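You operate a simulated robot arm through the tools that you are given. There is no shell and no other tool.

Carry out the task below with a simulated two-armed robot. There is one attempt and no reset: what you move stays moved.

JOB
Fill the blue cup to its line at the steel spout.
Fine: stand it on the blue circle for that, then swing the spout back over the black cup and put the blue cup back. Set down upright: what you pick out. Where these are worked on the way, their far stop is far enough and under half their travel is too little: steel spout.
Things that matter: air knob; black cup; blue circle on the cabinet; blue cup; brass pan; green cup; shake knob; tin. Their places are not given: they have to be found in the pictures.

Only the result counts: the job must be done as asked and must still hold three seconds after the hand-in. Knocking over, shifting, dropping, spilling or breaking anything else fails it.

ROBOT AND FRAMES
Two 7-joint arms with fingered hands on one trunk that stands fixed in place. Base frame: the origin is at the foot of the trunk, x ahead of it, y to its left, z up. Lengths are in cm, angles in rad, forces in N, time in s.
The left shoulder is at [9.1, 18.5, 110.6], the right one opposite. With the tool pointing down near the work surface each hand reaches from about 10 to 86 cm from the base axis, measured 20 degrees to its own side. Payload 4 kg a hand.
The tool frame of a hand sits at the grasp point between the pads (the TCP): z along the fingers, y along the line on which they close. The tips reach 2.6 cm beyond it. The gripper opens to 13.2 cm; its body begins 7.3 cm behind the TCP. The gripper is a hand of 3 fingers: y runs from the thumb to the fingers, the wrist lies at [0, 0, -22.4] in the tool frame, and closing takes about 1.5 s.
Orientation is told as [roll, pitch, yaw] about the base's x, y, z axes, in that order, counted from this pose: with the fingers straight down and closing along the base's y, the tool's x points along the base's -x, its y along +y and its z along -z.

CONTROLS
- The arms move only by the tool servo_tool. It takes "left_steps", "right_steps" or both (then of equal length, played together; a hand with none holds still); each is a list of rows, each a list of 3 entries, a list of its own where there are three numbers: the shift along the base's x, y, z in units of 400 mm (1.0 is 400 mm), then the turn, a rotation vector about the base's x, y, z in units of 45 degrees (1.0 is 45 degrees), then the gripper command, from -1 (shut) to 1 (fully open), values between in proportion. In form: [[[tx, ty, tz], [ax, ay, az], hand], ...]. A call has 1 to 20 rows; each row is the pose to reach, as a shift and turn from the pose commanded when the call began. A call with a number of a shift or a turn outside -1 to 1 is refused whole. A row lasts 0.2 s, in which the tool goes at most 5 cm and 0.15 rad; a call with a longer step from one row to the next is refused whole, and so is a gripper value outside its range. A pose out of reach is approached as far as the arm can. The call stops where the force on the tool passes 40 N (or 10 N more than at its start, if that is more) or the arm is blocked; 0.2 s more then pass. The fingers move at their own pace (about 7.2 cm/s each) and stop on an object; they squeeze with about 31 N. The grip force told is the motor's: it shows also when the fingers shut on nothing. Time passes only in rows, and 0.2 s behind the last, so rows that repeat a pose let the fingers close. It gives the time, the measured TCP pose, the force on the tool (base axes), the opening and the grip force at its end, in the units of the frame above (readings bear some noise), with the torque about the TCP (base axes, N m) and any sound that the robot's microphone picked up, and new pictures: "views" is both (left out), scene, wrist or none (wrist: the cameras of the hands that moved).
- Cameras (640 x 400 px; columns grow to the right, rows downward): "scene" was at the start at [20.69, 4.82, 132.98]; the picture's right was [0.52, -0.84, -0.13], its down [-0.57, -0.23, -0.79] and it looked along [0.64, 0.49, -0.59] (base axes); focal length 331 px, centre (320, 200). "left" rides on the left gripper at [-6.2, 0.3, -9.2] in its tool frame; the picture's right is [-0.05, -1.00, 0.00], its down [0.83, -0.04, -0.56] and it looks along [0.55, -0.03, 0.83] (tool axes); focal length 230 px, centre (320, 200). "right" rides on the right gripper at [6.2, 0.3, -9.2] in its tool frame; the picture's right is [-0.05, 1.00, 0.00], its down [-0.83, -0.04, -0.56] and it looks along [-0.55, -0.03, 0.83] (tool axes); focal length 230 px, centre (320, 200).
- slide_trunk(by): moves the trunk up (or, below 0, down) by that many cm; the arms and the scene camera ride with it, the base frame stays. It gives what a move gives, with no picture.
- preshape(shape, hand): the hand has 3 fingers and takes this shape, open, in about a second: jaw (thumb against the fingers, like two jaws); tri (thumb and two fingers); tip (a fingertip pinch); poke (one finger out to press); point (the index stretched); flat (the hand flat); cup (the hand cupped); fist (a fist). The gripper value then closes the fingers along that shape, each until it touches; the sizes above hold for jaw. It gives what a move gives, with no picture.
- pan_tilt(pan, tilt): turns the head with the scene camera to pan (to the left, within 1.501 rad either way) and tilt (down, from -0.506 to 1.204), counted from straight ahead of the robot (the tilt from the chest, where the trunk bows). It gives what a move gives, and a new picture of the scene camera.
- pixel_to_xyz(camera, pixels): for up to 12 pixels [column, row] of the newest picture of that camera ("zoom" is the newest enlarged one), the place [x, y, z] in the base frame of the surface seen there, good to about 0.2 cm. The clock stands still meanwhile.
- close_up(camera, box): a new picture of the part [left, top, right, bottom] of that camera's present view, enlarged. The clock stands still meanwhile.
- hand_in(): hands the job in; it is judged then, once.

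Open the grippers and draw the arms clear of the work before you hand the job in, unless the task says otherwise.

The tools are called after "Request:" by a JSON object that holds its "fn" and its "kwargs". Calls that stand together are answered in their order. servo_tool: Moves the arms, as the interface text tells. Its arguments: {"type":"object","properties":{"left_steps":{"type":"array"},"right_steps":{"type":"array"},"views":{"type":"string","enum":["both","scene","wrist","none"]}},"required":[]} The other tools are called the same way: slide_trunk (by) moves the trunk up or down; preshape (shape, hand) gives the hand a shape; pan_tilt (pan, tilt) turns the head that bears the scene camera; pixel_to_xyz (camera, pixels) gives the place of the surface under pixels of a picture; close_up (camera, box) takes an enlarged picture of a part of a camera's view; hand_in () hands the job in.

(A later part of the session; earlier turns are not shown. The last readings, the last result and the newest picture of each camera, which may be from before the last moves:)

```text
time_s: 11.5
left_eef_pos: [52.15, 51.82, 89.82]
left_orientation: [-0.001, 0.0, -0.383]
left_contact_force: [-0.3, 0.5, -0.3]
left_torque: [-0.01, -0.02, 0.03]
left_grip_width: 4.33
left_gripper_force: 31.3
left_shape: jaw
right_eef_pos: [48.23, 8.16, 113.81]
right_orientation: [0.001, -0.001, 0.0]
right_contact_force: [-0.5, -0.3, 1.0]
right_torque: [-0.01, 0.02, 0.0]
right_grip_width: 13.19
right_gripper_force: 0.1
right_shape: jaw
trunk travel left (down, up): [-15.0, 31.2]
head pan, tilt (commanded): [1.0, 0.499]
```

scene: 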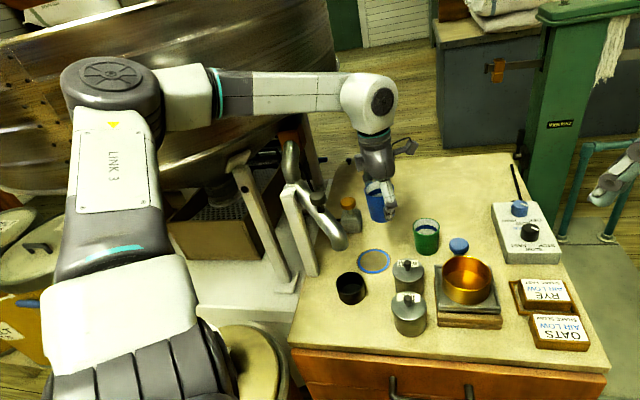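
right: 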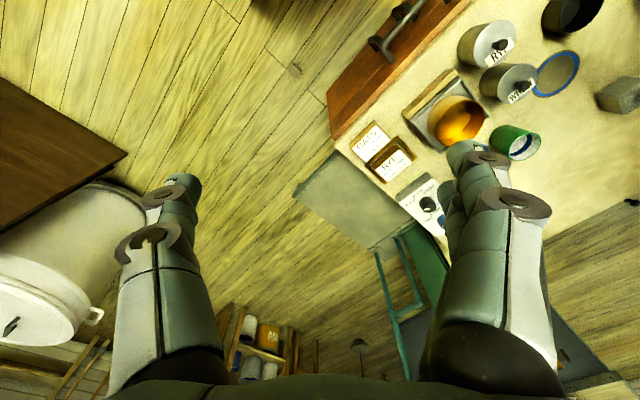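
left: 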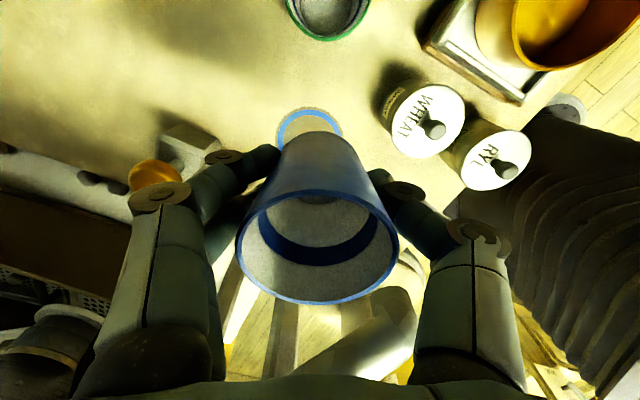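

Request:
{"fn": "pixel_to_xyz", "kwargs": {"camera": "scene", "pixels": [[110, 72], [160, 90], [68, 85], [55, 60], [40, 130], [190, 75], [200, 120], [240, 90], [250, 120], [240, 60], [180, 150], [110, 130]]}}

Request:
{"fn": "close_up", "kwargs": {"camera": "scene", "box": [250, 120, 450, 320]}}

```text
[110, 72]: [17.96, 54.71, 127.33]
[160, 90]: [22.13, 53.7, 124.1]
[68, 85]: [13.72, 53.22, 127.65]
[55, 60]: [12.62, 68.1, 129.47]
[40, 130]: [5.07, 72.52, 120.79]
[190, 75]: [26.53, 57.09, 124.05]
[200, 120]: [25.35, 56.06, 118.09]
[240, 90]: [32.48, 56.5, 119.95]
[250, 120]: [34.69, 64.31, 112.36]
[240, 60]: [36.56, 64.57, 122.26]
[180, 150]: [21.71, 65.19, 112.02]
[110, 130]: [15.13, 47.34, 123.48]
```

```text
2.00 times, centred on (350, 220) of scene
```

zoom: 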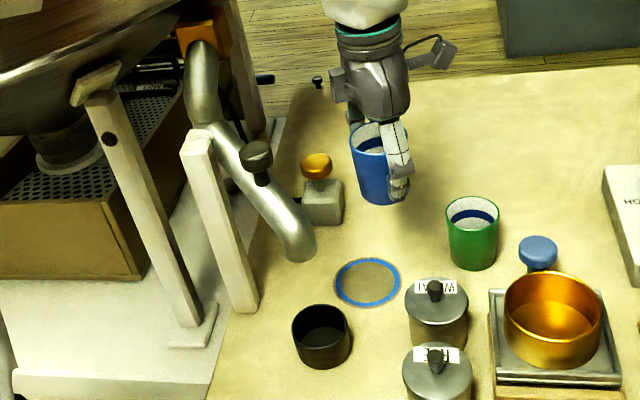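

The forearm near (190,75) is only ~2–3 cm from the drum wall (y≈64.5). I raise the trunk so that the arm reaches the circle more stretched, with the elbow further from the drum.

Request:
{"fn": "slide_trunk", "kwargs": {"by": 18}}

Request:
{"fn": "pan_tilt", "kwargs": {"pan": 1.0, "tilt": 0.65}}

```text
time_s: 13.5
left_eef_pos: [52.27, 51.71, 108.03]
left_orientation: [-0.004, -0.001, -0.386]
left_contact_force: [0.3, 0.1, -0.2]
left_torque: [0.01, 0.01, 0.03]
left_grip_width: 4.31
left_gripper_force: 31.3
left_shape: jaw
right_eef_pos: [48.32, 8.14, 131.73]
right_orientation: [-0.001, 0.0, 0.001]
right_contact_force: [0.1, 0.4, -0.3]
right_torque: [0.01, 0.02, -0.02]
right_grip_width: 13.19
right_gripper_force: 0.0
right_shape: jaw
trunk travel left (down, up): [-33.0, 13.2]
head pan, tilt (commanded): [1.0, 0.499]
```

```text
time_s: 14.2
left_eef_pos: [52.18, 51.69, 108.13]
left_orientation: [0.0, 0.0, -0.384]
left_contact_force: [0.7, -0.1, -0.7]
left_torque: [-0.03, 0.05, 0.03]
left_grip_width: 4.32
left_gripper_force: 31.0
left_shape: jaw
right_eef_pos: [48.33, 8.16, 131.77]
right_orientation: [0.001, 0.0, -0.001]
right_contact_force: [0.6, -0.1, 0.6]
right_torque: [0.0, -0.03, 0.02]
right_grip_width: 13.16
right_gripper_force: 0.0
right_shape: jaw
trunk travel left (down, up): [-33.0, 13.2]
head pan, tilt (commanded): [1.0, 0.649]
```

scene: 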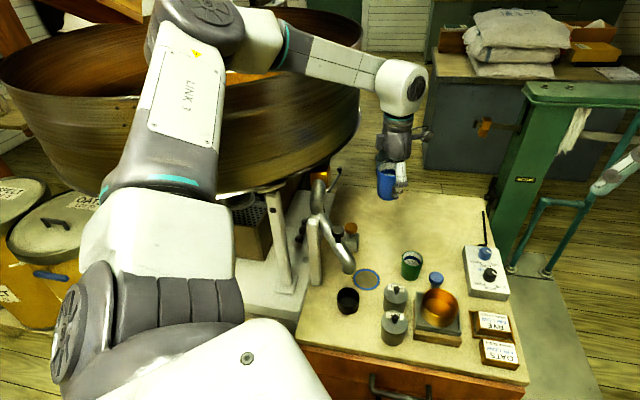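

Now the elbow is higher. I lower the hand toward z≈84 at the same x,y and recheck the elbow against the hopper.

Request:
{"fn": "servo_tool", "kwargs": {"left_steps": [[[0, 0, -0.05], [0, 0, 0], -0.6], [[0, 0, -0.13], [0, 0, 0], -0.6], [[0, 0, -0.22], [0, 0, 0], -0.6], [[0, 0, -0.31], [0, 0, 0], -0.6], [[0, 0, -0.4], [0, 0, 0], -0.6], [[0, 0, -0.47], [0, 0, 0], -0.6], [[0, 0, -0.5], [0, 0, 0], -0.6]], "views": "both"}}

```text
time_s: 15.8
left_eef_pos: [52.26, 51.89, 87.92]
left_orientation: [0.001, 0.0, -0.385]
left_contact_force: [0.0, 0.6, 0.2]
left_torque: [0.0, -0.02, -0.01]
left_grip_width: 4.32
left_gripper_force: 31.5
left_shape: jaw
right_eef_pos: [48.16, 8.22, 131.84]
right_orientation: [-0.001, 0.0, 0.0]
right_contact_force: [-0.3, 0.2, 0.0]
right_torque: [0.01, 0.03, 0.0]
right_grip_width: 13.2
right_gripper_force: 0.0
right_shape: jaw
trunk travel left (down, up): [-33.0, 13.2]
head pan, tilt (commanded): [1.0, 0.649]
```

scene: 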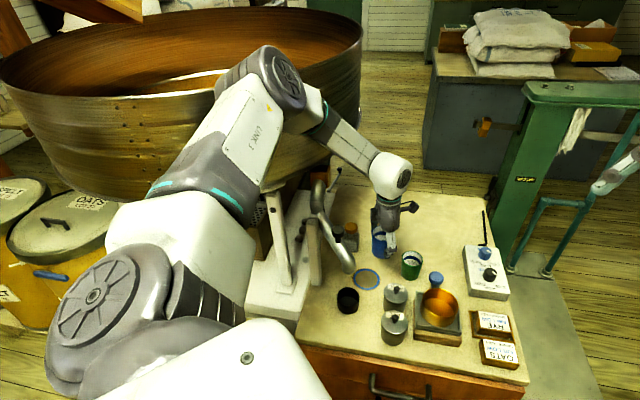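
left: 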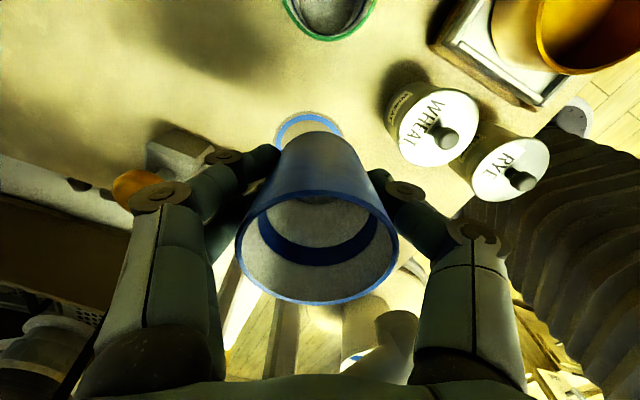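

The elbow has moved forward. I check its distance from the hopper, and of the forearm.

Request:
{"fn": "pixel_to_xyz", "kwargs": {"camera": "scene", "pixels": [[285, 75], [255, 55], [300, 100], [330, 120], [225, 60], [200, 110], [340, 80], [325, 165], [300, 160], [365, 140], [385, 180], [240, 140]]}}

Request:
{"fn": "close_up", "kwargs": {"camera": "scene", "box": [280, 140, 440, 320]}}

```text
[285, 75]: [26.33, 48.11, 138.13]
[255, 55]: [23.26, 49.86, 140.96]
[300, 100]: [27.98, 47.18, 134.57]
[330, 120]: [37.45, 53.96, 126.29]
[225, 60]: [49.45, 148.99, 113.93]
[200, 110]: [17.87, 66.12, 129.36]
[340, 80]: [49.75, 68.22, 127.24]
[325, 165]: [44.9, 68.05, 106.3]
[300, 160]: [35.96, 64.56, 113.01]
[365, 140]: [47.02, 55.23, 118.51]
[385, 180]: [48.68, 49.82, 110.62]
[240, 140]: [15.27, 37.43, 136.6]
```

```text
2.22 times, centred on (360, 230) of scene
```

zoom: 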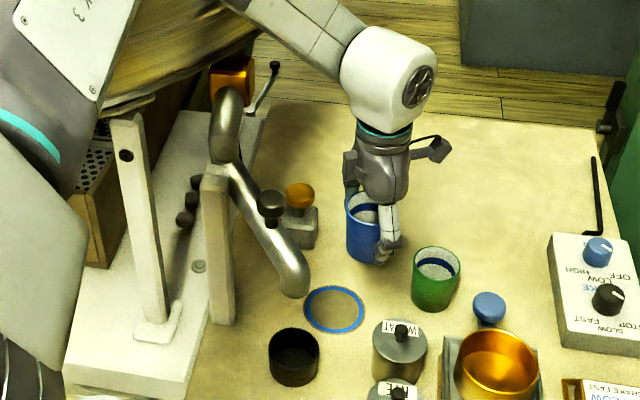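

The elbow now sits near y≈48, well clear. I move over the circle centre and lower to z≈80.

Request:
{"fn": "servo_tool", "kwargs": {"left_steps": [[[-0.03, 0.019, 0], [0, 0, 0], -0.6], [[-0.0765, 0.049, -0.03], [0, 0, 0], -0.6], [[-0.0765, 0.049, -0.1], [0, 0, 0], -0.6], [[-0.0765, 0.049, -0.17], [0, 0, 0], -0.6], [[-0.0765, 0.049, -0.2], [0, 0, 0], -0.6], [[-0.0765, 0.049, -0.2], [0, 0, 0], -0.6]], "views": "both"}}

```text
time_s: 17.2
left_eef_pos: [48.36, 52.55, 83.03]
left_orientation: [-0.016, -0.001, -0.391]
left_contact_force: [-1.0, 0.5, -0.9]
left_torque: [-0.03, -0.02, 0.01]
left_grip_width: 4.3
left_gripper_force: 31.6
left_shape: jaw
left hand out of reach, approached as far as the arm can: row 4, 5, 6
right_eef_pos: [48.31, 8.1, 131.75]
right_orientation: [0.001, 0.002, 0.001]
right_contact_force: [0.0, -0.7, 0.3]
right_torque: [-0.01, 0.0, 0.01]
right_grip_width: 13.17
right_gripper_force: 0.0
right_shape: jaw
trunk travel left (down, up): [-33.0, 13.2]
head pan, tilt (commanded): [1.0, 0.649]
```

scene: 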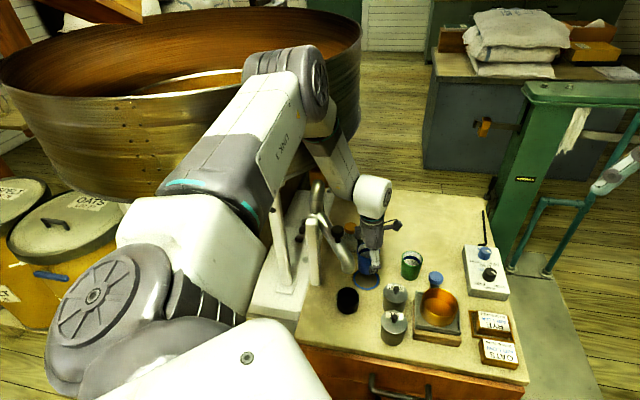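
left: 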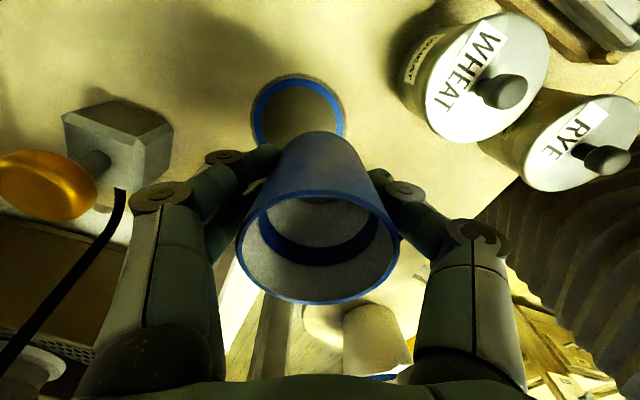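

At this trunk height the wrist runs out of travel at z≈83. I raise the hand a bit, then lower the trunk by 8 cm as a compromise.

Request:
{"fn": "servo_tool", "kwargs": {"left_steps": [[[0.01, -0.01, 0.1], [0, 0, 0], -0.6], [[0.01, -0.01, 0.2], [0, 0, 0], -0.6], [[0.01, -0.01, 0.3], [0, 0, 0], -0.6], [[0.01, -0.01, 0.35], [0, 0, 0], -0.6], [[0.01, -0.01, 0.35], [0, 0, 0], -0.6]], "views": "none"}}

```text
time_s: 18.4
left_eef_pos: [48.59, 52.43, 97.02]
left_orientation: [0.002, 0.001, -0.383]
left_contact_force: [0.2, 0.1, -0.1]
left_torque: [0.01, -0.04, -0.01]
left_grip_width: 4.28
left_gripper_force: 30.7
left_shape: jaw
right_eef_pos: [48.3, 8.21, 131.68]
right_orientation: [0.001, -0.002, -0.001]
right_contact_force: [0.6, 0.3, 0.7]
right_torque: [-0.01, 0.02, -0.01]
right_grip_width: 13.2
right_gripper_force: 0.0
right_shape: jaw
trunk travel left (down, up): [-33.0, 13.2]
head pan, tilt (commanded): [1.0, 0.649]
```

Request:
{"fn": "slide_trunk", "kwargs": {"by": -8}}

Request:
{"fn": "pan_tilt", "kwargs": {"pan": 1.0, "tilt": 0.6}}

```text
time_s: 19.6
left_eef_pos: [48.64, 52.3, 89.06]
left_orientation: [0.0, -0.001, -0.382]
left_contact_force: [-0.7, -0.3, -0.5]
left_torque: [-0.03, -0.03, 0.0]
left_grip_width: 4.28
left_gripper_force: 31.0
left_shape: jaw
right_eef_pos: [48.19, 8.12, 123.81]
right_orientation: [-0.002, -0.003, 0.0]
right_contact_force: [-0.5, 0.4, -0.1]
right_torque: [0.02, -0.02, 0.01]
right_grip_width: 13.18
right_gripper_force: 0.1
right_shape: jaw
trunk travel left (down, up): [-25.0, 21.2]
head pan, tilt (commanded): [1.0, 0.649]
```

```text
time_s: 20.2
left_eef_pos: [48.67, 52.42, 89.12]
left_orientation: [0.0, 0.0, -0.382]
left_contact_force: [-1.1, 0.0, 0.3]
left_torque: [0.02, 0.03, 0.03]
left_grip_width: 4.28
left_gripper_force: 30.9
left_shape: jaw
right_eef_pos: [48.24, 8.17, 123.78]
right_orientation: [0.0, 0.0, 0.0]
right_contact_force: [0.1, -0.3, 0.2]
right_torque: [-0.01, 0.02, 0.0]
right_grip_width: 13.2
right_gripper_force: 0.0
right_shape: jaw
trunk travel left (down, up): [-25.0, 21.2]
head pan, tilt (commanded): [1.0, 0.6]
```

scene: 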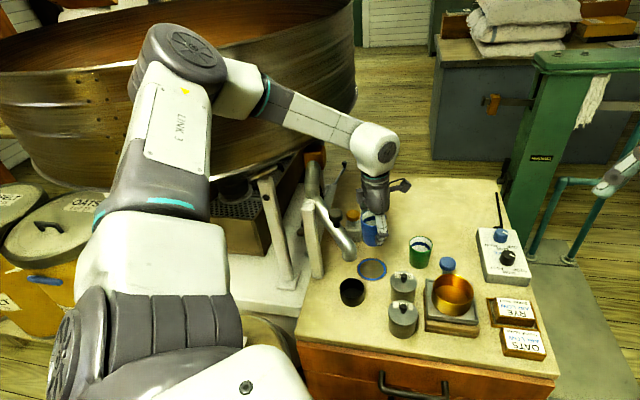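

Now from (48.65, 52.4, 89.1) I shift onto the circle centre and lower to z≈80.

Request:
{"fn": "servo_tool", "kwargs": {"left_steps": [[[0, 0, -0.06], [0, 0, 0], -0.6], [[0.004, 0.01, -0.13], [0, 0, 0], -0.6], [[0.01, 0.025, -0.19], [0, 0, 0], -0.6], [[0.014, 0.036, -0.225], [0, 0, 0], -0.6], [[0.014, 0.036, -0.225], [0, 0, 0], -0.6]], "views": "both"}}

```text
time_s: 21.4
left_eef_pos: [49.18, 53.95, 80.02]
left_orientation: [0.001, 0.001, -0.384]
left_contact_force: [-1.2, 0.2, -1.6]
left_torque: [0.02, -0.01, 0.0]
left_grip_width: 4.28
left_gripper_force: 31.3
left_shape: jaw
right_eef_pos: [48.25, 8.15, 123.84]
right_orientation: [-0.001, 0.0, 0.002]
right_contact_force: [-0.2, 0.8, -0.5]
right_torque: [-0.04, 0.02, 0.0]
right_grip_width: 13.19
right_gripper_force: 0.0
right_shape: jaw
trunk travel left (down, up): [-25.0, 21.2]
head pan, tilt (commanded): [1.0, 0.6]
```

scene: 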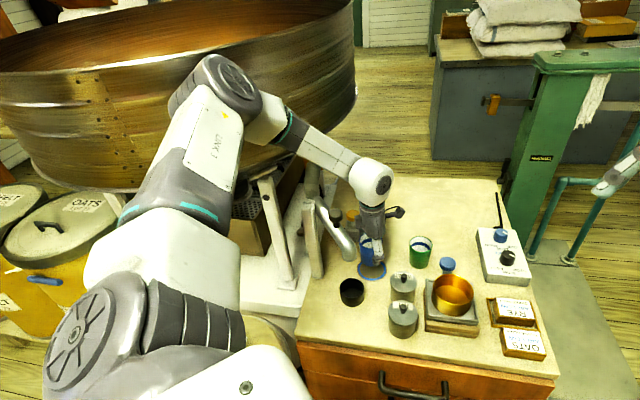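
left: 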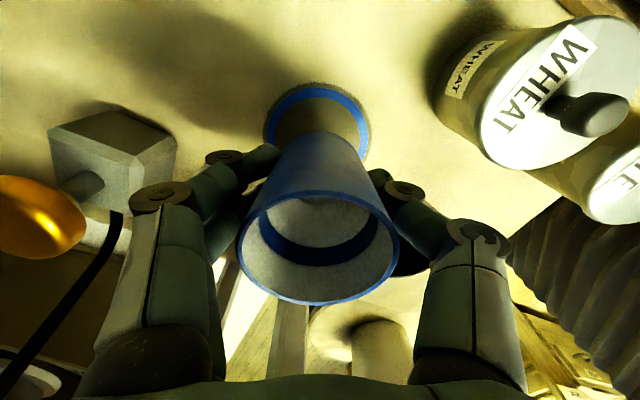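

The cup is over the circle. I check the clearance between hand and spout, then lower.

Request:
{"fn": "close_up", "kwargs": {"camera": "scene", "box": [280, 150, 440, 310]}}

Request:
{"fn": "servo_tool", "kwargs": {"left_steps": [[[0, 0, -0.04], [0, 0, 0], -0.6], [[0, 0, -0.075], [0, 0, 0], -0.6], [[0, 0, -0.098], [0, 0, 0], -0.6], [[0, 0, -0.098], [0, 0, 0], -0.6]], "views": "wrist"}}

```text
2.50 times, centred on (360, 230) of scene
```

zoom: 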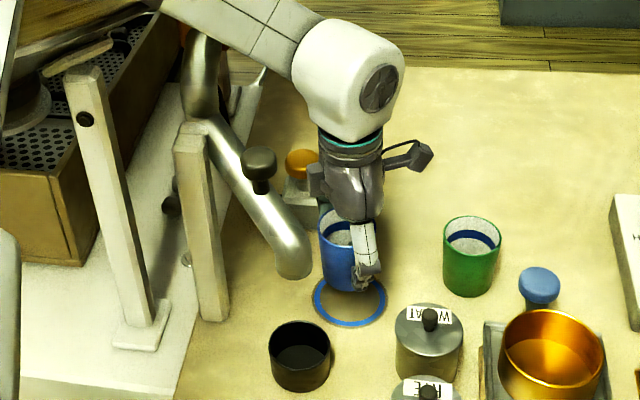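

```text
time_s: 22.4
left_eef_pos: [49.31, 53.84, 76.13]
left_orientation: [-0.001, 0.0, -0.384]
left_contact_force: [0.4, 0.0, 0.0]
left_torque: [-0.01, -0.03, 0.01]
left_grip_width: 4.26
left_gripper_force: 30.8
left_shape: jaw
right_eef_pos: [48.33, 8.17, 123.86]
right_orientation: [-0.001, -0.001, 0.001]
right_contact_force: [0.2, 0.5, 0.0]
right_torque: [0.01, 0.01, 0.01]
right_grip_width: 13.18
right_gripper_force: 0.0
right_shape: jaw
trunk travel left (down, up): [-25.0, 21.2]
head pan, tilt (commanded): [1.0, 0.6]
```

left: 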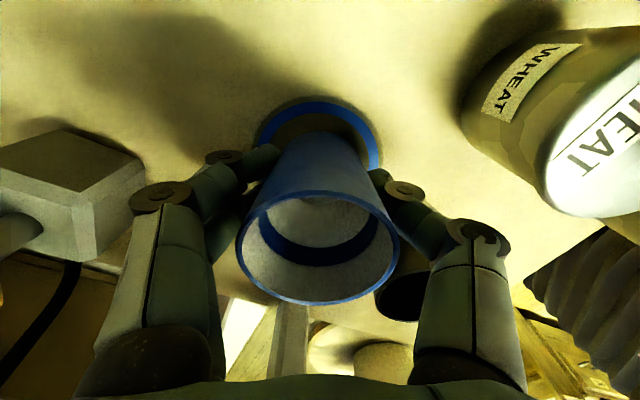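

No contact force yet at z=76.1. I lower another 2 mm and see whether the cup touches down.

Request:
{"fn": "servo_tool", "kwargs": {"left_steps": [[[0, 0, -0.003], [0, 0, 0], -0.6], [[0, 0, -0.006], [0, 0, 0], -0.6], [[0, 0, -0.006], [0, 0, 0], -0.6]], "views": "none"}}

```text
time_s: 23.2
left_eef_pos: [49.2, 53.83, 75.77]
left_orientation: [-0.001, 0.0, -0.384]
left_contact_force: [-1.1, 0.1, -0.1]
left_torque: [0.0, 0.0, -0.03]
left_grip_width: 4.28
left_gripper_force: 30.7
left_shape: jaw
right_eef_pos: [48.17, 8.26, 123.86]
right_orientation: [0.0, 0.0, 0.001]
right_contact_force: [-0.8, 0.7, -1.3]
right_torque: [-0.02, 0.0, 0.01]
right_grip_width: 13.21
right_gripper_force: 0.0
right_shape: jaw
trunk travel left (down, up): [-25.0, 21.2]
head pan, tilt (commanded): [1.0, 0.6]
```

Request:
{"fn": "servo_tool", "kwargs": {"left_steps": [[[0, 0, -0.002], [0, 0, 0], -0.6], [[0, 0, -0.004], [0, 0, 0], -0.6]], "views": "none"}}

```text
time_s: 23.8
left_eef_pos: [49.24, 53.86, 75.66]
left_orientation: [0.0, -0.001, -0.384]
left_contact_force: [0.5, 0.5, 5.5]
left_torque: [0.07, -0.01, 0.0]
left_grip_width: 4.29
left_gripper_force: 31.0
left_shape: jaw
right_eef_pos: [48.24, 8.15, 123.86]
right_orientation: [-0.001, 0.0, 0.001]
right_contact_force: [-0.7, -0.1, -1.1]
right_torque: [-0.01, 0.0, -0.01]
right_grip_width: 13.2
right_gripper_force: 0.1
right_shape: jaw
trunk travel left (down, up): [-25.0, 21.2]
head pan, tilt (commanded): [1.0, 0.6]
```

A 5.5 N upward force shows that the cup is standing on the circle. I open the hand gently to ~8.6 cm.

Request:
{"fn": "servo_tool", "kwargs": {"left_steps": [[[0, 0, 0.001], [0, 0, 0], -0.3], [[0, 0, 0.001], [0, 0, 0], -0.1], [[0, 0, 0.001], [0, 0, 0], 0.1], [[0, 0, 0.001], [0, 0, 0], 0.3], [[0, 0, 0.001], [0, 0, 0], 0.3], [[0, 0, 0.001], [0, 0, 0], 0.3]], "views": "both"}}

```text
time_s: 25.2
left_eef_pos: [49.34, 53.74, 75.79]
left_orientation: [-0.001, 0.0, -0.383]
left_contact_force: [0.4, 0.1, 0.0]
left_torque: [-0.04, -0.02, 0.01]
left_grip_width: 8.56
left_gripper_force: 0.1
left_shape: jaw
right_eef_pos: [48.26, 8.17, 123.79]
right_orientation: [-0.001, 0.0, 0.0]
right_contact_force: [0.1, -0.6, 0.4]
right_torque: [-0.01, 0.0, 0.01]
right_grip_width: 13.2
right_gripper_force: 0.1
right_shape: jaw
trunk travel left (down, up): [-25.0, 21.2]
head pan, tilt (commanded): [1.0, 0.6]
```

scene: 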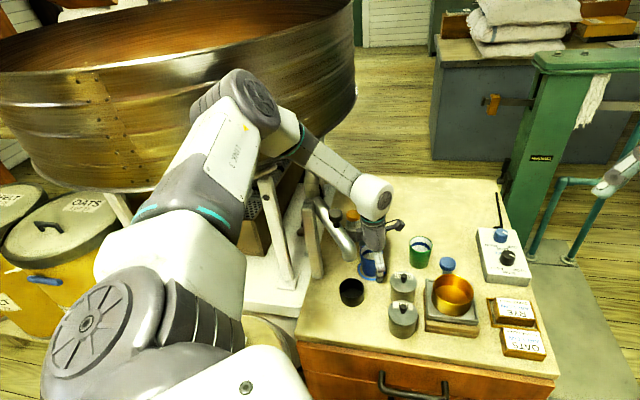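
left: 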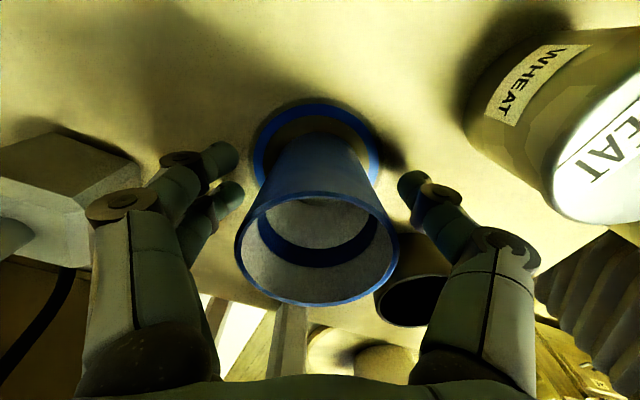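

Cup released and standing inside the blue ring. I raise the hand straight up, clear of the cup.

Request:
{"fn": "servo_tool", "kwargs": {"left_steps": [[[0, 0, 0.03], [0, 0, 0], 0.3], [[0, 0, 0.09], [0, 0, 0], 0.3], [[0, 0, 0.17], [0, 0, 0], 0.3], [[0, 0, 0.25], [0, 0, 0], 0.3], [[0, 0, 0.32], [0, 0, 0], 0.3], [[0, 0, 0.35], [0, 0, 0], 0.3]], "views": "both"}}

```text
time_s: 26.6
left_eef_pos: [49.42, 53.77, 89.83]
left_orientation: [-0.002, -0.001, -0.384]
left_contact_force: [-0.2, -0.1, 0.2]
left_torque: [0.01, -0.01, -0.04]
left_grip_width: 8.53
left_gripper_force: 0.1
left_shape: jaw
right_eef_pos: [48.32, 8.04, 123.8]
right_orientation: [0.001, 0.001, 0.001]
right_contact_force: [0.2, -0.2, 0.1]
right_torque: [0.02, 0.03, -0.03]
right_grip_width: 13.19
right_gripper_force: 0.1
right_shape: jaw
trunk travel left (down, up): [-25.0, 21.2]
head pan, tilt (commanded): [1.0, 0.6]
```

scene: 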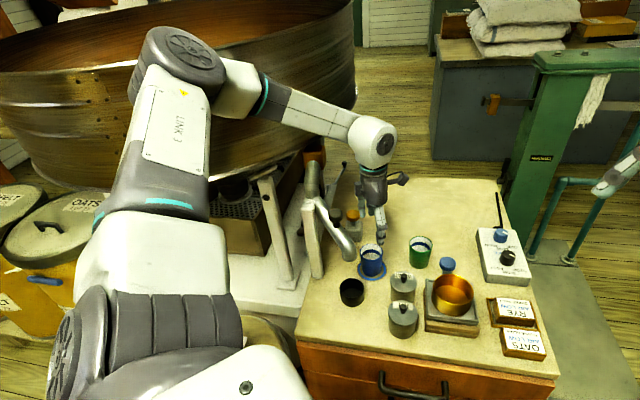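
left: 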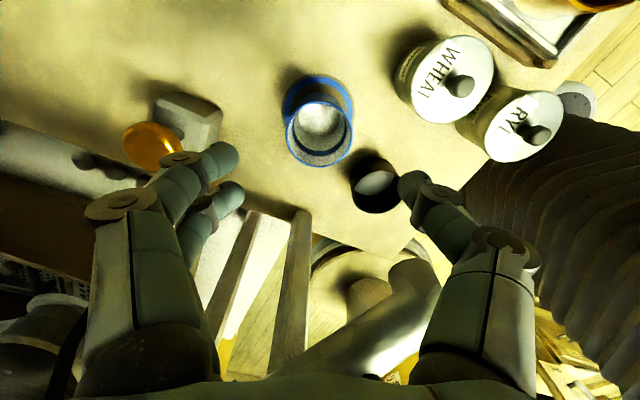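

The cup stands on the circle. I zoom in to verify, and to look at the lever behind the spout.

Request:
{"fn": "close_up", "kwargs": {"camera": "scene", "box": [300, 200, 400, 300]}}

Request:
{"fn": "close_up", "kwargs": {"camera": "scene", "box": [290, 130, 390, 230]}}

Request:
{"fn": "close_up", "kwargs": {"camera": "left", "box": [260, 50, 420, 230]}}

```text
4.00 times, centred on (350, 250) of scene
```

zoom: 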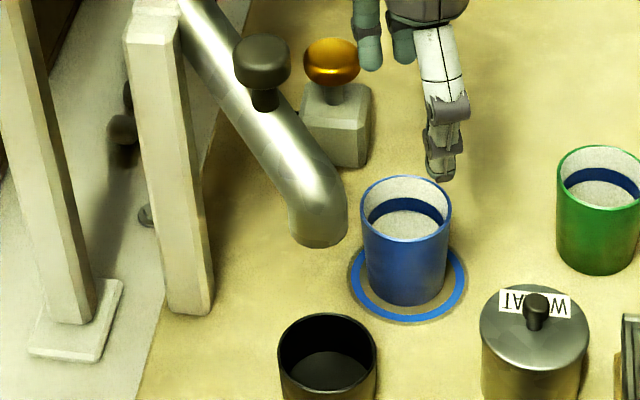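

```text
4.00 times, centred on (340, 180) of scene
```

zoom: 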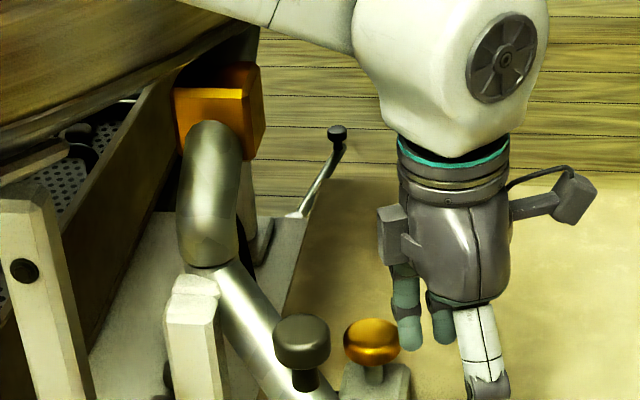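

```text
2.22 times, centred on (340, 140) of left
```

zoom: 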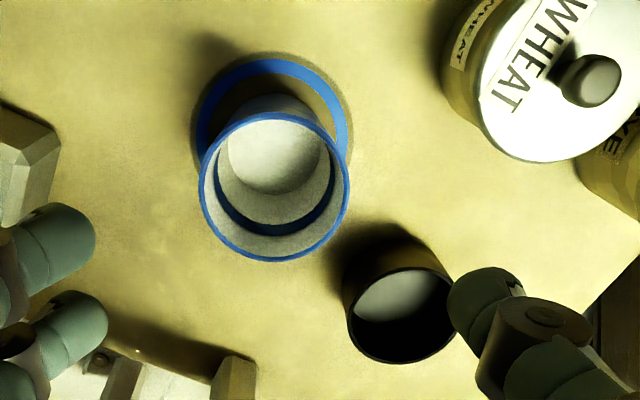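

The cup is well inside the ring and the area is clear. I raise the trunk 13 cm so the arm can come down on the spout knob without the elbow nearing the hopper.

Request:
{"fn": "slide_trunk", "kwargs": {"by": 14}}

Request:
{"fn": "pan_tilt", "kwargs": {"pan": 1.0, "tilt": 0.75}}

```text
time_s: 28.3
left_eef_pos: [49.24, 53.73, 103.68]
left_orientation: [-0.001, 0.0, -0.384]
left_contact_force: [0.4, -0.3, 0.0]
left_torque: [0.0, -0.02, -0.01]
left_grip_width: 8.55
left_gripper_force: 0.1
left_shape: jaw
right_eef_pos: [48.24, 8.08, 137.82]
right_orientation: [-0.001, 0.002, 0.001]
right_contact_force: [0.1, 0.7, -0.9]
right_torque: [0.02, -0.03, -0.01]
right_grip_width: 13.21
right_gripper_force: 0.1
right_shape: jaw
trunk travel left (down, up): [-39.0, 7.2]
head pan, tilt (commanded): [1.0, 0.6]
```

```text
time_s: 29.0
left_eef_pos: [49.26, 53.78, 103.72]
left_orientation: [0.002, 0.0, -0.384]
left_contact_force: [-0.5, 0.6, -0.2]
left_torque: [0.01, 0.0, -0.02]
left_grip_width: 8.55
left_gripper_force: 0.0
left_shape: jaw
right_eef_pos: [48.19, 8.05, 137.89]
right_orientation: [-0.001, 0.0, 0.001]
right_contact_force: [0.6, 0.0, -0.1]
right_torque: [0.0, 0.02, -0.03]
right_grip_width: 13.19
right_gripper_force: 0.1
right_shape: jaw
trunk travel left (down, up): [-39.0, 7.2]
head pan, tilt (commanded): [1.0, 0.75]
```

scene: 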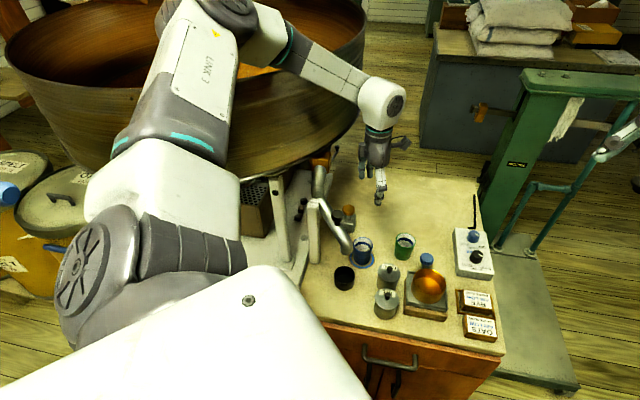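

The hand is at (49.2, 53.8, 103.7). I move above the spout knob at (39.4, 54.2) and turn the hand −45° so thumb and fingers straddle the knob along the swing direction.

Request:
{"fn": "servo_tool", "kwargs": {"left_steps": [[[-0.02, 0.0, 0.03], [0, 0, -0.1], 0.3], [[-0.05, 0.002, 0.06], [0, 0, -0.25], 0.3], [[-0.09, 0.004, 0.08], [0, 0, -0.4], 0.3], [[-0.13, 0.006, 0.08], [0, 0, -0.55], 0.3], [[-0.17, 0.008, 0.08], [0, 0, -0.7], 0.3], [[-0.21, 0.01, 0.08], [0, 0, -0.85], 0.3], [[-0.246, 0.011, 0.08], [0, 0, -1.0], 0.3], [[-0.246, 0.011, 0.08], [0, 0, -1.0], 0.3]], "views": "both"}}

```text
time_s: 30.8
left_eef_pos: [39.35, 54.24, 106.78]
left_orientation: [-0.004, -0.001, -1.17]
left_contact_force: [0.1, -0.5, -0.4]
left_torque: [-0.03, -0.01, 0.0]
left_grip_width: 8.55
left_gripper_force: 0.0
left_shape: jaw
right_eef_pos: [48.3, 8.17, 137.74]
right_orientation: [0.001, 0.0, -0.001]
right_contact_force: [0.2, 0.2, -0.4]
right_torque: [0.02, -0.01, 0.01]
right_grip_width: 13.21
right_gripper_force: 0.1
right_shape: jaw
trunk travel left (down, up): [-39.0, 7.2]
head pan, tilt (commanded): [1.0, 0.75]
```

scene: 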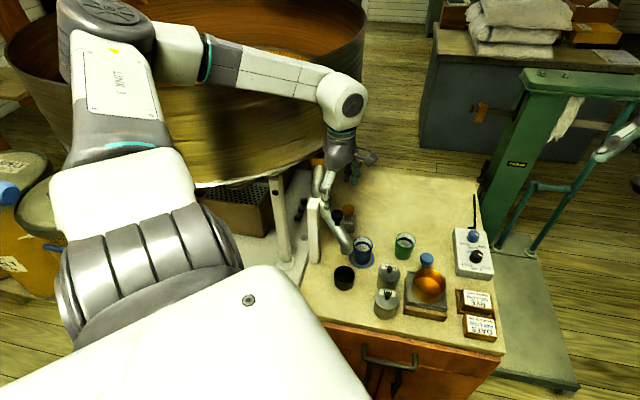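
left: 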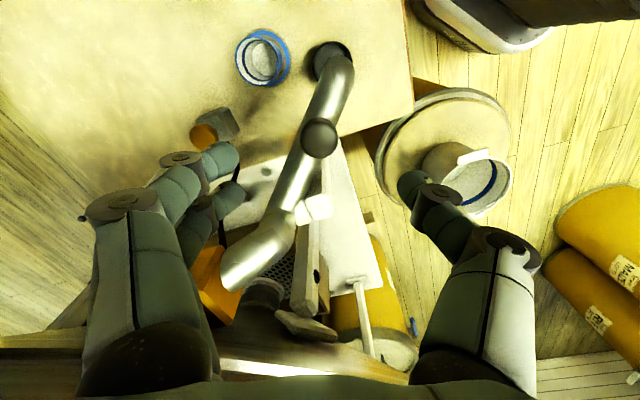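

The knob (319,138) is centred under the grasp point. I check the elbow/forearm clearance from the hopper before going down.

Request:
{"fn": "pixel_to_xyz", "kwargs": {"camera": "scene", "pixels": [[100, 12], [140, 30], [175, 50], [205, 80], [260, 70], [200, 110], [240, 130], [340, 40], [300, 130], [290, 60], [230, 20], [360, 60]]}}

Request:
{"fn": "close_up", "kwargs": {"camera": "left", "box": [200, 10, 440, 250]}}

Request:
{"fn": "close_up", "kwargs": {"camera": "scene", "box": [270, 80, 410, 300]}}

```text
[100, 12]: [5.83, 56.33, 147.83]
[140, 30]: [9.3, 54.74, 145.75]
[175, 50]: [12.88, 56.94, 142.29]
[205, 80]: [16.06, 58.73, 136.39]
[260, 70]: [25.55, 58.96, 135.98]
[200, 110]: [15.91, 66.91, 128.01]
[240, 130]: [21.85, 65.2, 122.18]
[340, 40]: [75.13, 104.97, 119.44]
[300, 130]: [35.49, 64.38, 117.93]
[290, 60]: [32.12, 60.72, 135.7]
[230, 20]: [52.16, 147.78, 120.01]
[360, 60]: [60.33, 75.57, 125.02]
```

```text
1.67 times, centred on (320, 130) of left
```

zoom: 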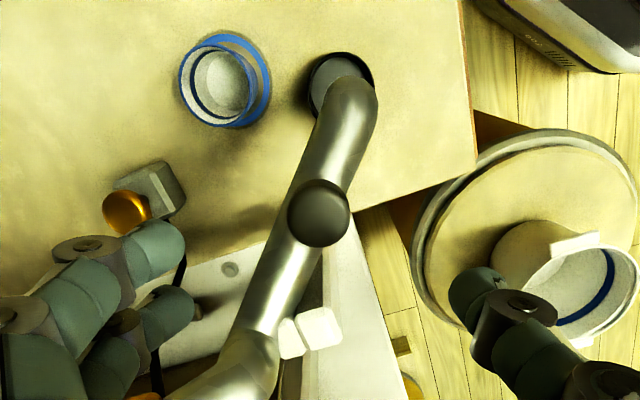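

```text
1.82 times, centred on (340, 190) of scene
```

zoom: 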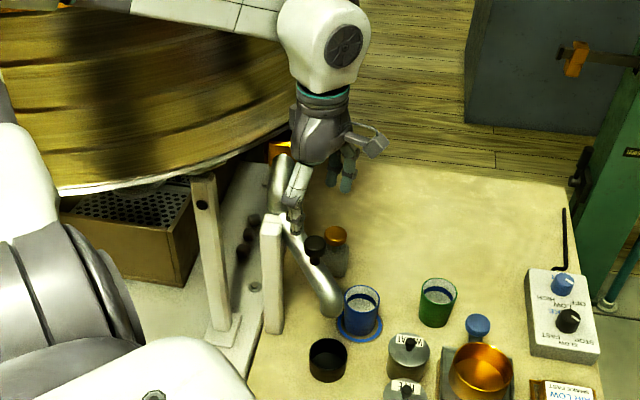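

Request:
{"fn": "pixel_to_xyz", "kwargs": {"camera": "scene", "pixels": [[30, 75], [20, 60], [55, 85], [364, 30], [355, 60], [345, 75], [205, 92], [270, 48], [250, 90], [300, 85], [240, 95], [180, 84]]}}

Request:
{"fn": "close_up", "kwargs": {"camera": "scene", "box": [40, 0, 380, 160]}}

```text
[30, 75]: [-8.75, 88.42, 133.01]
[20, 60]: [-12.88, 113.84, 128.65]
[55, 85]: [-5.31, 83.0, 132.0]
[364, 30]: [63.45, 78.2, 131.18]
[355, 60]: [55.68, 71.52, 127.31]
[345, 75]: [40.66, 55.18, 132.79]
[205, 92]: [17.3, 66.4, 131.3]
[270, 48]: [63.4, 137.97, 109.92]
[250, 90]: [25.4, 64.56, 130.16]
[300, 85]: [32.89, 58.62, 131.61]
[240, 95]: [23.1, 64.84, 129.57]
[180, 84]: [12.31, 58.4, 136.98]
```

```text
1.88 times, centred on (210, 80) of scene
```

zoom: 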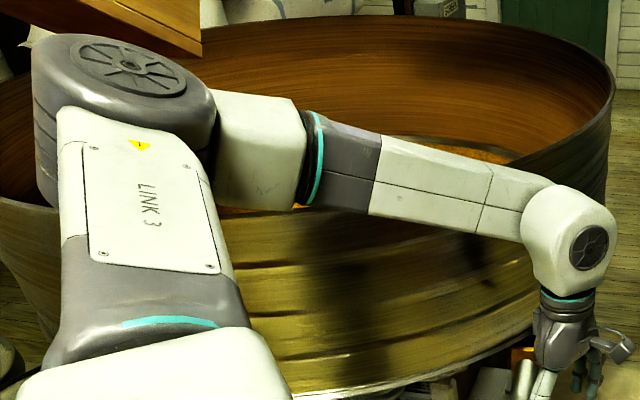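

The forearm is close to the hopper rim here. I'll back the hand toward −y, lower it to knob height away from the hopper, and then advance onto the knob from the front.

Request:
{"fn": "servo_tool", "kwargs": {"left_steps": [[[0, -0.05, 0], [0, 0, 0], 0.3], [[0, -0.12, 0], [0, 0, 0], 0.3], [[0, -0.19, 0], [0, 0, 0], 0.3], [[0, -0.23, -0.03], [0, 0, 0], 0.3], [[0, -0.23, -0.11], [0, 0, 0], 0.3], [[0, -0.23, -0.18], [0, 0, 0], 0.3], [[0, -0.23, -0.215], [0, 0, 0], 0.3], [[0, -0.23, -0.215], [0, 0, 0], 0.3]], "views": "both"}}

```text
time_s: 32.6
left_eef_pos: [39.41, 45.06, 98.32]
left_orientation: [-0.001, -0.002, -1.169]
left_contact_force: [-0.6, 0.3, 0.1]
left_torque: [0.02, 0.03, 0.02]
left_grip_width: 8.55
left_gripper_force: 0.0
left_shape: jaw
right_eef_pos: [48.16, 8.25, 137.84]
right_orientation: [0.0, 0.001, 0.0]
right_contact_force: [-0.2, 0.3, 0.1]
right_torque: [-0.01, -0.01, 0.02]
right_grip_width: 13.21
right_gripper_force: 0.1
right_shape: jaw
trunk travel left (down, up): [-39.0, 7.2]
head pan, tilt (commanded): [1.0, 0.75]
```

scene: 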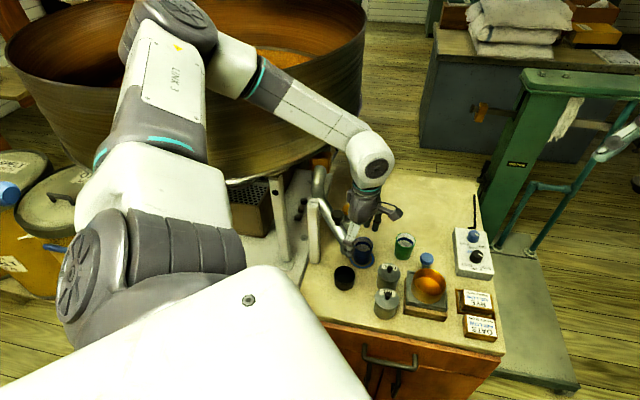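
left: 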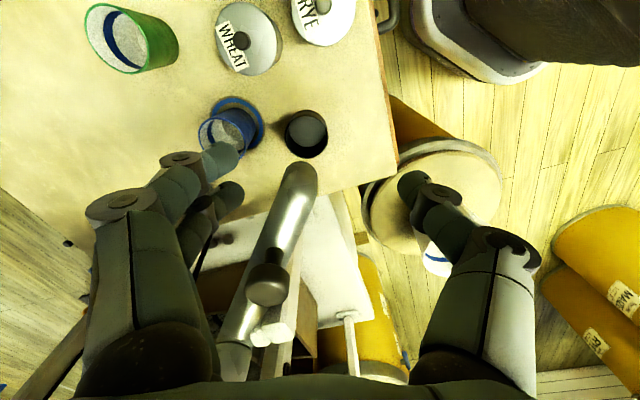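

The knob (267,285) lies between the fingers but off-axis. I check forearm clearance, then will line up along the hand's approach direction.

Request:
{"fn": "pixel_to_xyz", "kwargs": {"camera": "scene", "pixels": [[180, 15], [230, 60], [235, 90], [290, 95], [320, 115], [340, 140], [290, 130], [375, 165], [365, 190], [335, 205], [345, 238], [325, 180]]}}

Request:
{"fn": "close_up", "kwargs": {"camera": "scene", "box": [290, 130, 430, 300]}}

```text
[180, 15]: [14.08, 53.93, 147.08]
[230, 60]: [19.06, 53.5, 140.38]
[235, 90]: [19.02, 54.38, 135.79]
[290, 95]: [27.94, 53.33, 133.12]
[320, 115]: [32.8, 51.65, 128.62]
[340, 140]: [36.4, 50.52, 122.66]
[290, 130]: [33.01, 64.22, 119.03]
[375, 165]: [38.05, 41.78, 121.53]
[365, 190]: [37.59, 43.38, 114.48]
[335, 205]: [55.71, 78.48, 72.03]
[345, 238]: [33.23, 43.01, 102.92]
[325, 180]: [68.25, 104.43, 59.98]
```

```text
2.35 times, centred on (360, 215) of scene
```

zoom: 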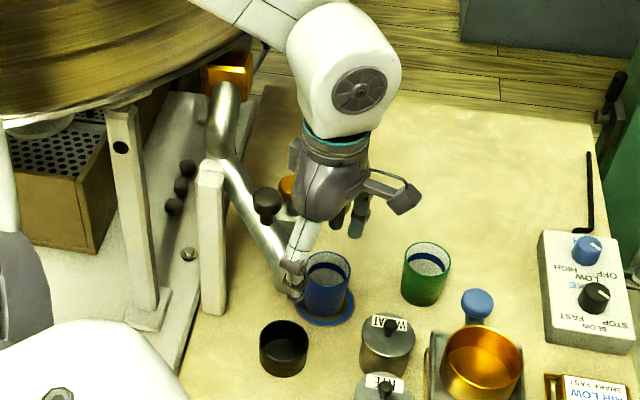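

The forearm trails ~9 cm behind the hand toward the hopper, so I'll tilt the hand to keep the wrist toward me. First I turn it to yaw −90° so that it closes along x.

Request:
{"fn": "servo_tool", "kwargs": {"left_steps": [[[0, 0, 0], [0, 0, -0.13], 0.3], [[0, 0, 0], [0, 0, -0.26], 0.3], [[0, 0, 0], [0, 0, -0.39], 0.3], [[0, 0, 0], [0, 0, -0.51], 0.3], [[0, 0, 0], [0, 0, -0.51], 0.3]], "views": "both"}}

```text
time_s: 33.8
left_eef_pos: [39.41, 45.07, 98.47]
left_orientation: [0.0, 0.002, -1.572]
left_contact_force: [0.3, -0.2, 0.1]
left_torque: [-0.02, -0.02, 0.04]
left_grip_width: 8.56
left_gripper_force: 0.2
left_shape: jaw
right_eef_pos: [48.38, 8.2, 137.67]
right_orientation: [0.001, 0.0, 0.0]
right_contact_force: [-0.3, -1.1, 0.2]
right_torque: [0.01, 0.03, -0.01]
right_grip_width: 13.21
right_gripper_force: 0.0
right_shape: jaw
trunk travel left (down, up): [-39.0, 7.2]
head pan, tilt (commanded): [1.0, 0.75]
```

scene: 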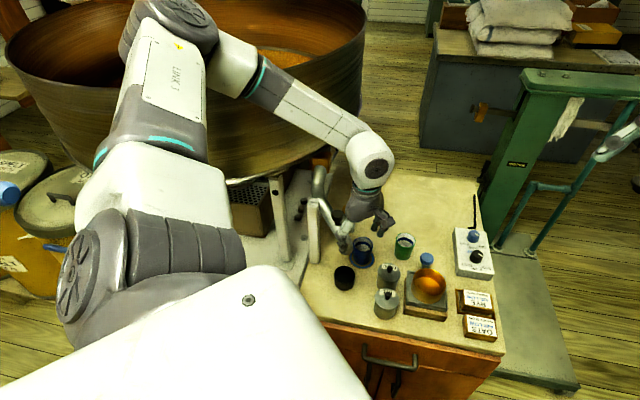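
left: 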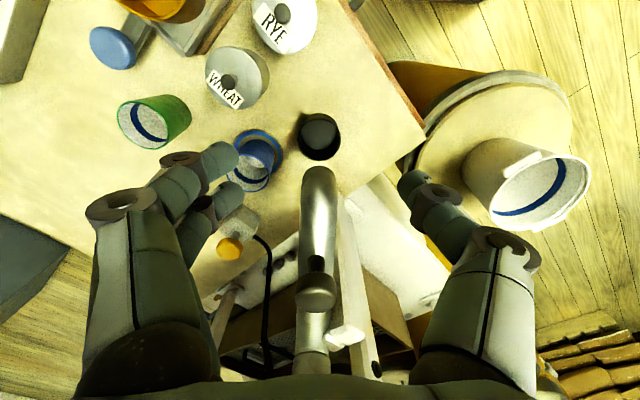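

The knob (316,290) is centred between thumb and fingers. I tilt the hand gradually while advancing toward the knob, stopping partway to check.

Request:
{"fn": "servo_tool", "kwargs": {"left_steps": [[[0, 0.03, 0], [0.1, 0, 0], 0.3], [[0, 0.06, 0], [0.2, 0, 0], 0.3], [[0, 0.09, 0], [0.3, 0, 0], 0.3], [[0, 0.12, 0], [0.4, 0, 0], 0.3], [[0, 0.14, 0], [0.5, 0, 0], 0.3], [[0, 0.14, 0], [0.5, 0, 0], 0.3]], "views": "both"}}

```text
time_s: 35.2
left_eef_pos: [39.59, 50.88, 98.24]
left_orientation: [-0.001, 0.392, -1.569]
left_contact_force: [-0.1, -0.8, 0.0]
left_torque: [0.0, 0.0, -0.06]
left_grip_width: 8.54
left_gripper_force: 0.1
left_shape: jaw
right_eef_pos: [48.25, 8.15, 137.72]
right_orientation: [0.001, 0.001, 0.002]
right_contact_force: [0.7, -0.5, -0.3]
right_torque: [0.02, -0.02, 0.03]
right_grip_width: 13.22
right_gripper_force: 0.1
right_shape: jaw
trunk travel left (down, up): [-39.0, 7.2]
head pan, tilt (commanded): [1.0, 0.75]
```

scene: 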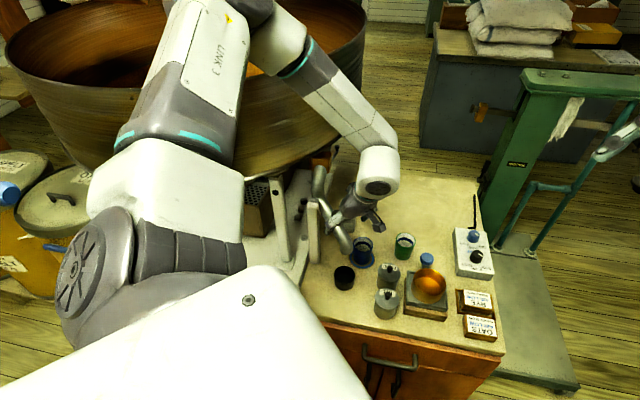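
left: 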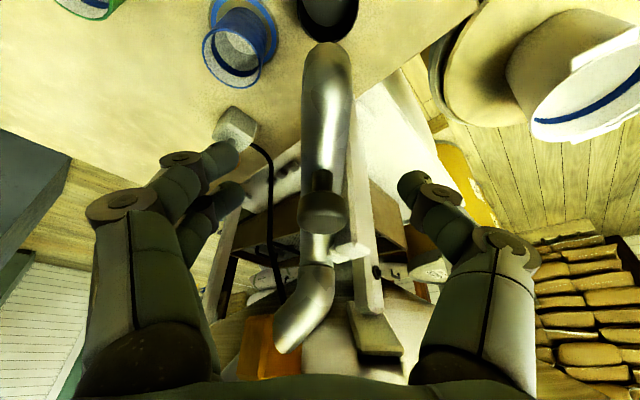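

Tilted nicely and the forearm is clear. I read the knob's exact location from the wrist camera.

Request:
{"fn": "pixel_to_xyz", "kwargs": {"camera": "left", "pixels": [[323, 200], [300, 213], [347, 213], [323, 225], [323, 180], [323, 235], [323, 160], [305, 160], [345, 160], [345, 250], [318, 250], [318, 280]]}}

Request:
{"fn": "close_up", "kwargs": {"camera": "left", "box": [220, 100, 420, 300]}}

Request:
{"fn": "close_up", "kwargs": {"camera": "scene", "box": [290, 130, 410, 290]}}

```text
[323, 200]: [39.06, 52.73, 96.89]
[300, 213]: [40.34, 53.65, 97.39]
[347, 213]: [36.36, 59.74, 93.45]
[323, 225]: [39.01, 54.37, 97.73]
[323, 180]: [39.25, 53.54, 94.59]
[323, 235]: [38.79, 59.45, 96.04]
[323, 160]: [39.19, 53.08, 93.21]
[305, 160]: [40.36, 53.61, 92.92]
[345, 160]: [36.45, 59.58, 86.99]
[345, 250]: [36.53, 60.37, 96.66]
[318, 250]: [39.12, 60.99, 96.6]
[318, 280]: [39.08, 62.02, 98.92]
```

```text
2.00 times, centred on (320, 200) of left
```

zoom: 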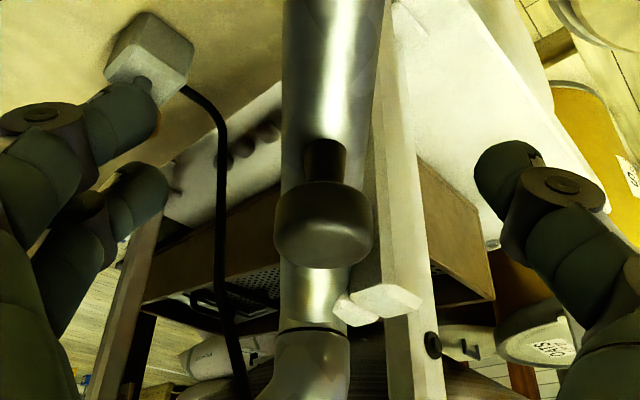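

```text
2.50 times, centred on (350, 210) of scene
```

zoom: 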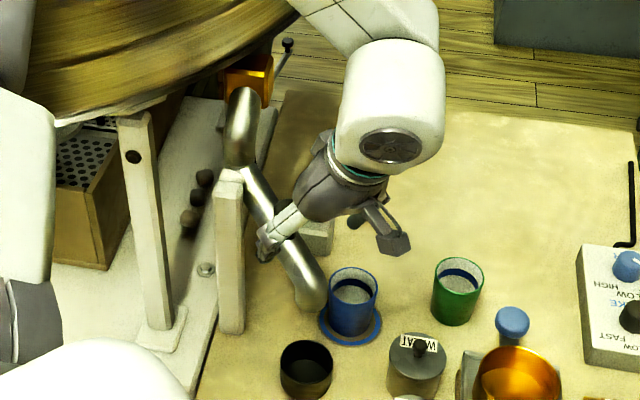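

Knob centre ≈(39.1, 54.2, 97.0). I move the last 3 cm so the knob sits between the pads.

Request:
{"fn": "servo_tool", "kwargs": {"left_steps": [[[-0.006, 0.03, -0.01], [0, 0, 0], 0.3], [[-0.0125, 0.06, -0.02], [0, 0, 0], 0.3], [[-0.0125, 0.0825, -0.025], [0, 0, 0], 0.3], [[-0.0125, 0.0825, -0.025], [0, 0, 0], 0.3]], "views": "both"}}

```text
time_s: 36.2
left_eef_pos: [38.96, 53.95, 97.32]
left_orientation: [0.0, 0.393, -1.569]
left_contact_force: [-0.2, -0.4, 0.2]
left_torque: [0.01, 0.0, -0.02]
left_grip_width: 8.56
left_gripper_force: 0.0
left_shape: jaw
right_eef_pos: [48.22, 8.14, 137.7]
right_orientation: [0.0, 0.001, -0.001]
right_contact_force: [0.3, -0.3, -0.1]
right_torque: [0.03, -0.02, -0.02]
right_grip_width: 13.19
right_gripper_force: 0.1
right_shape: jaw
trunk travel left (down, up): [-39.0, 7.2]
head pan, tilt (commanded): [1.0, 0.75]
```

scene: 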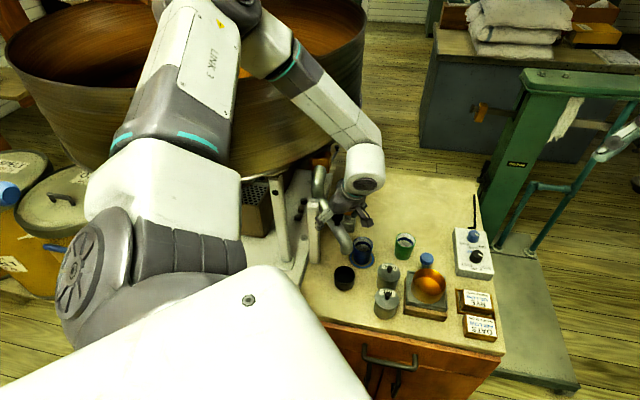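
left: 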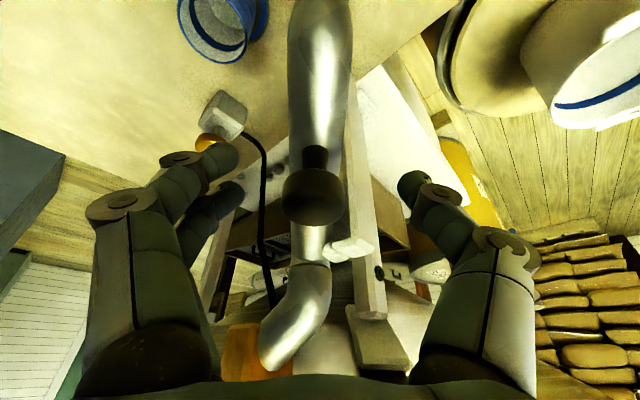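

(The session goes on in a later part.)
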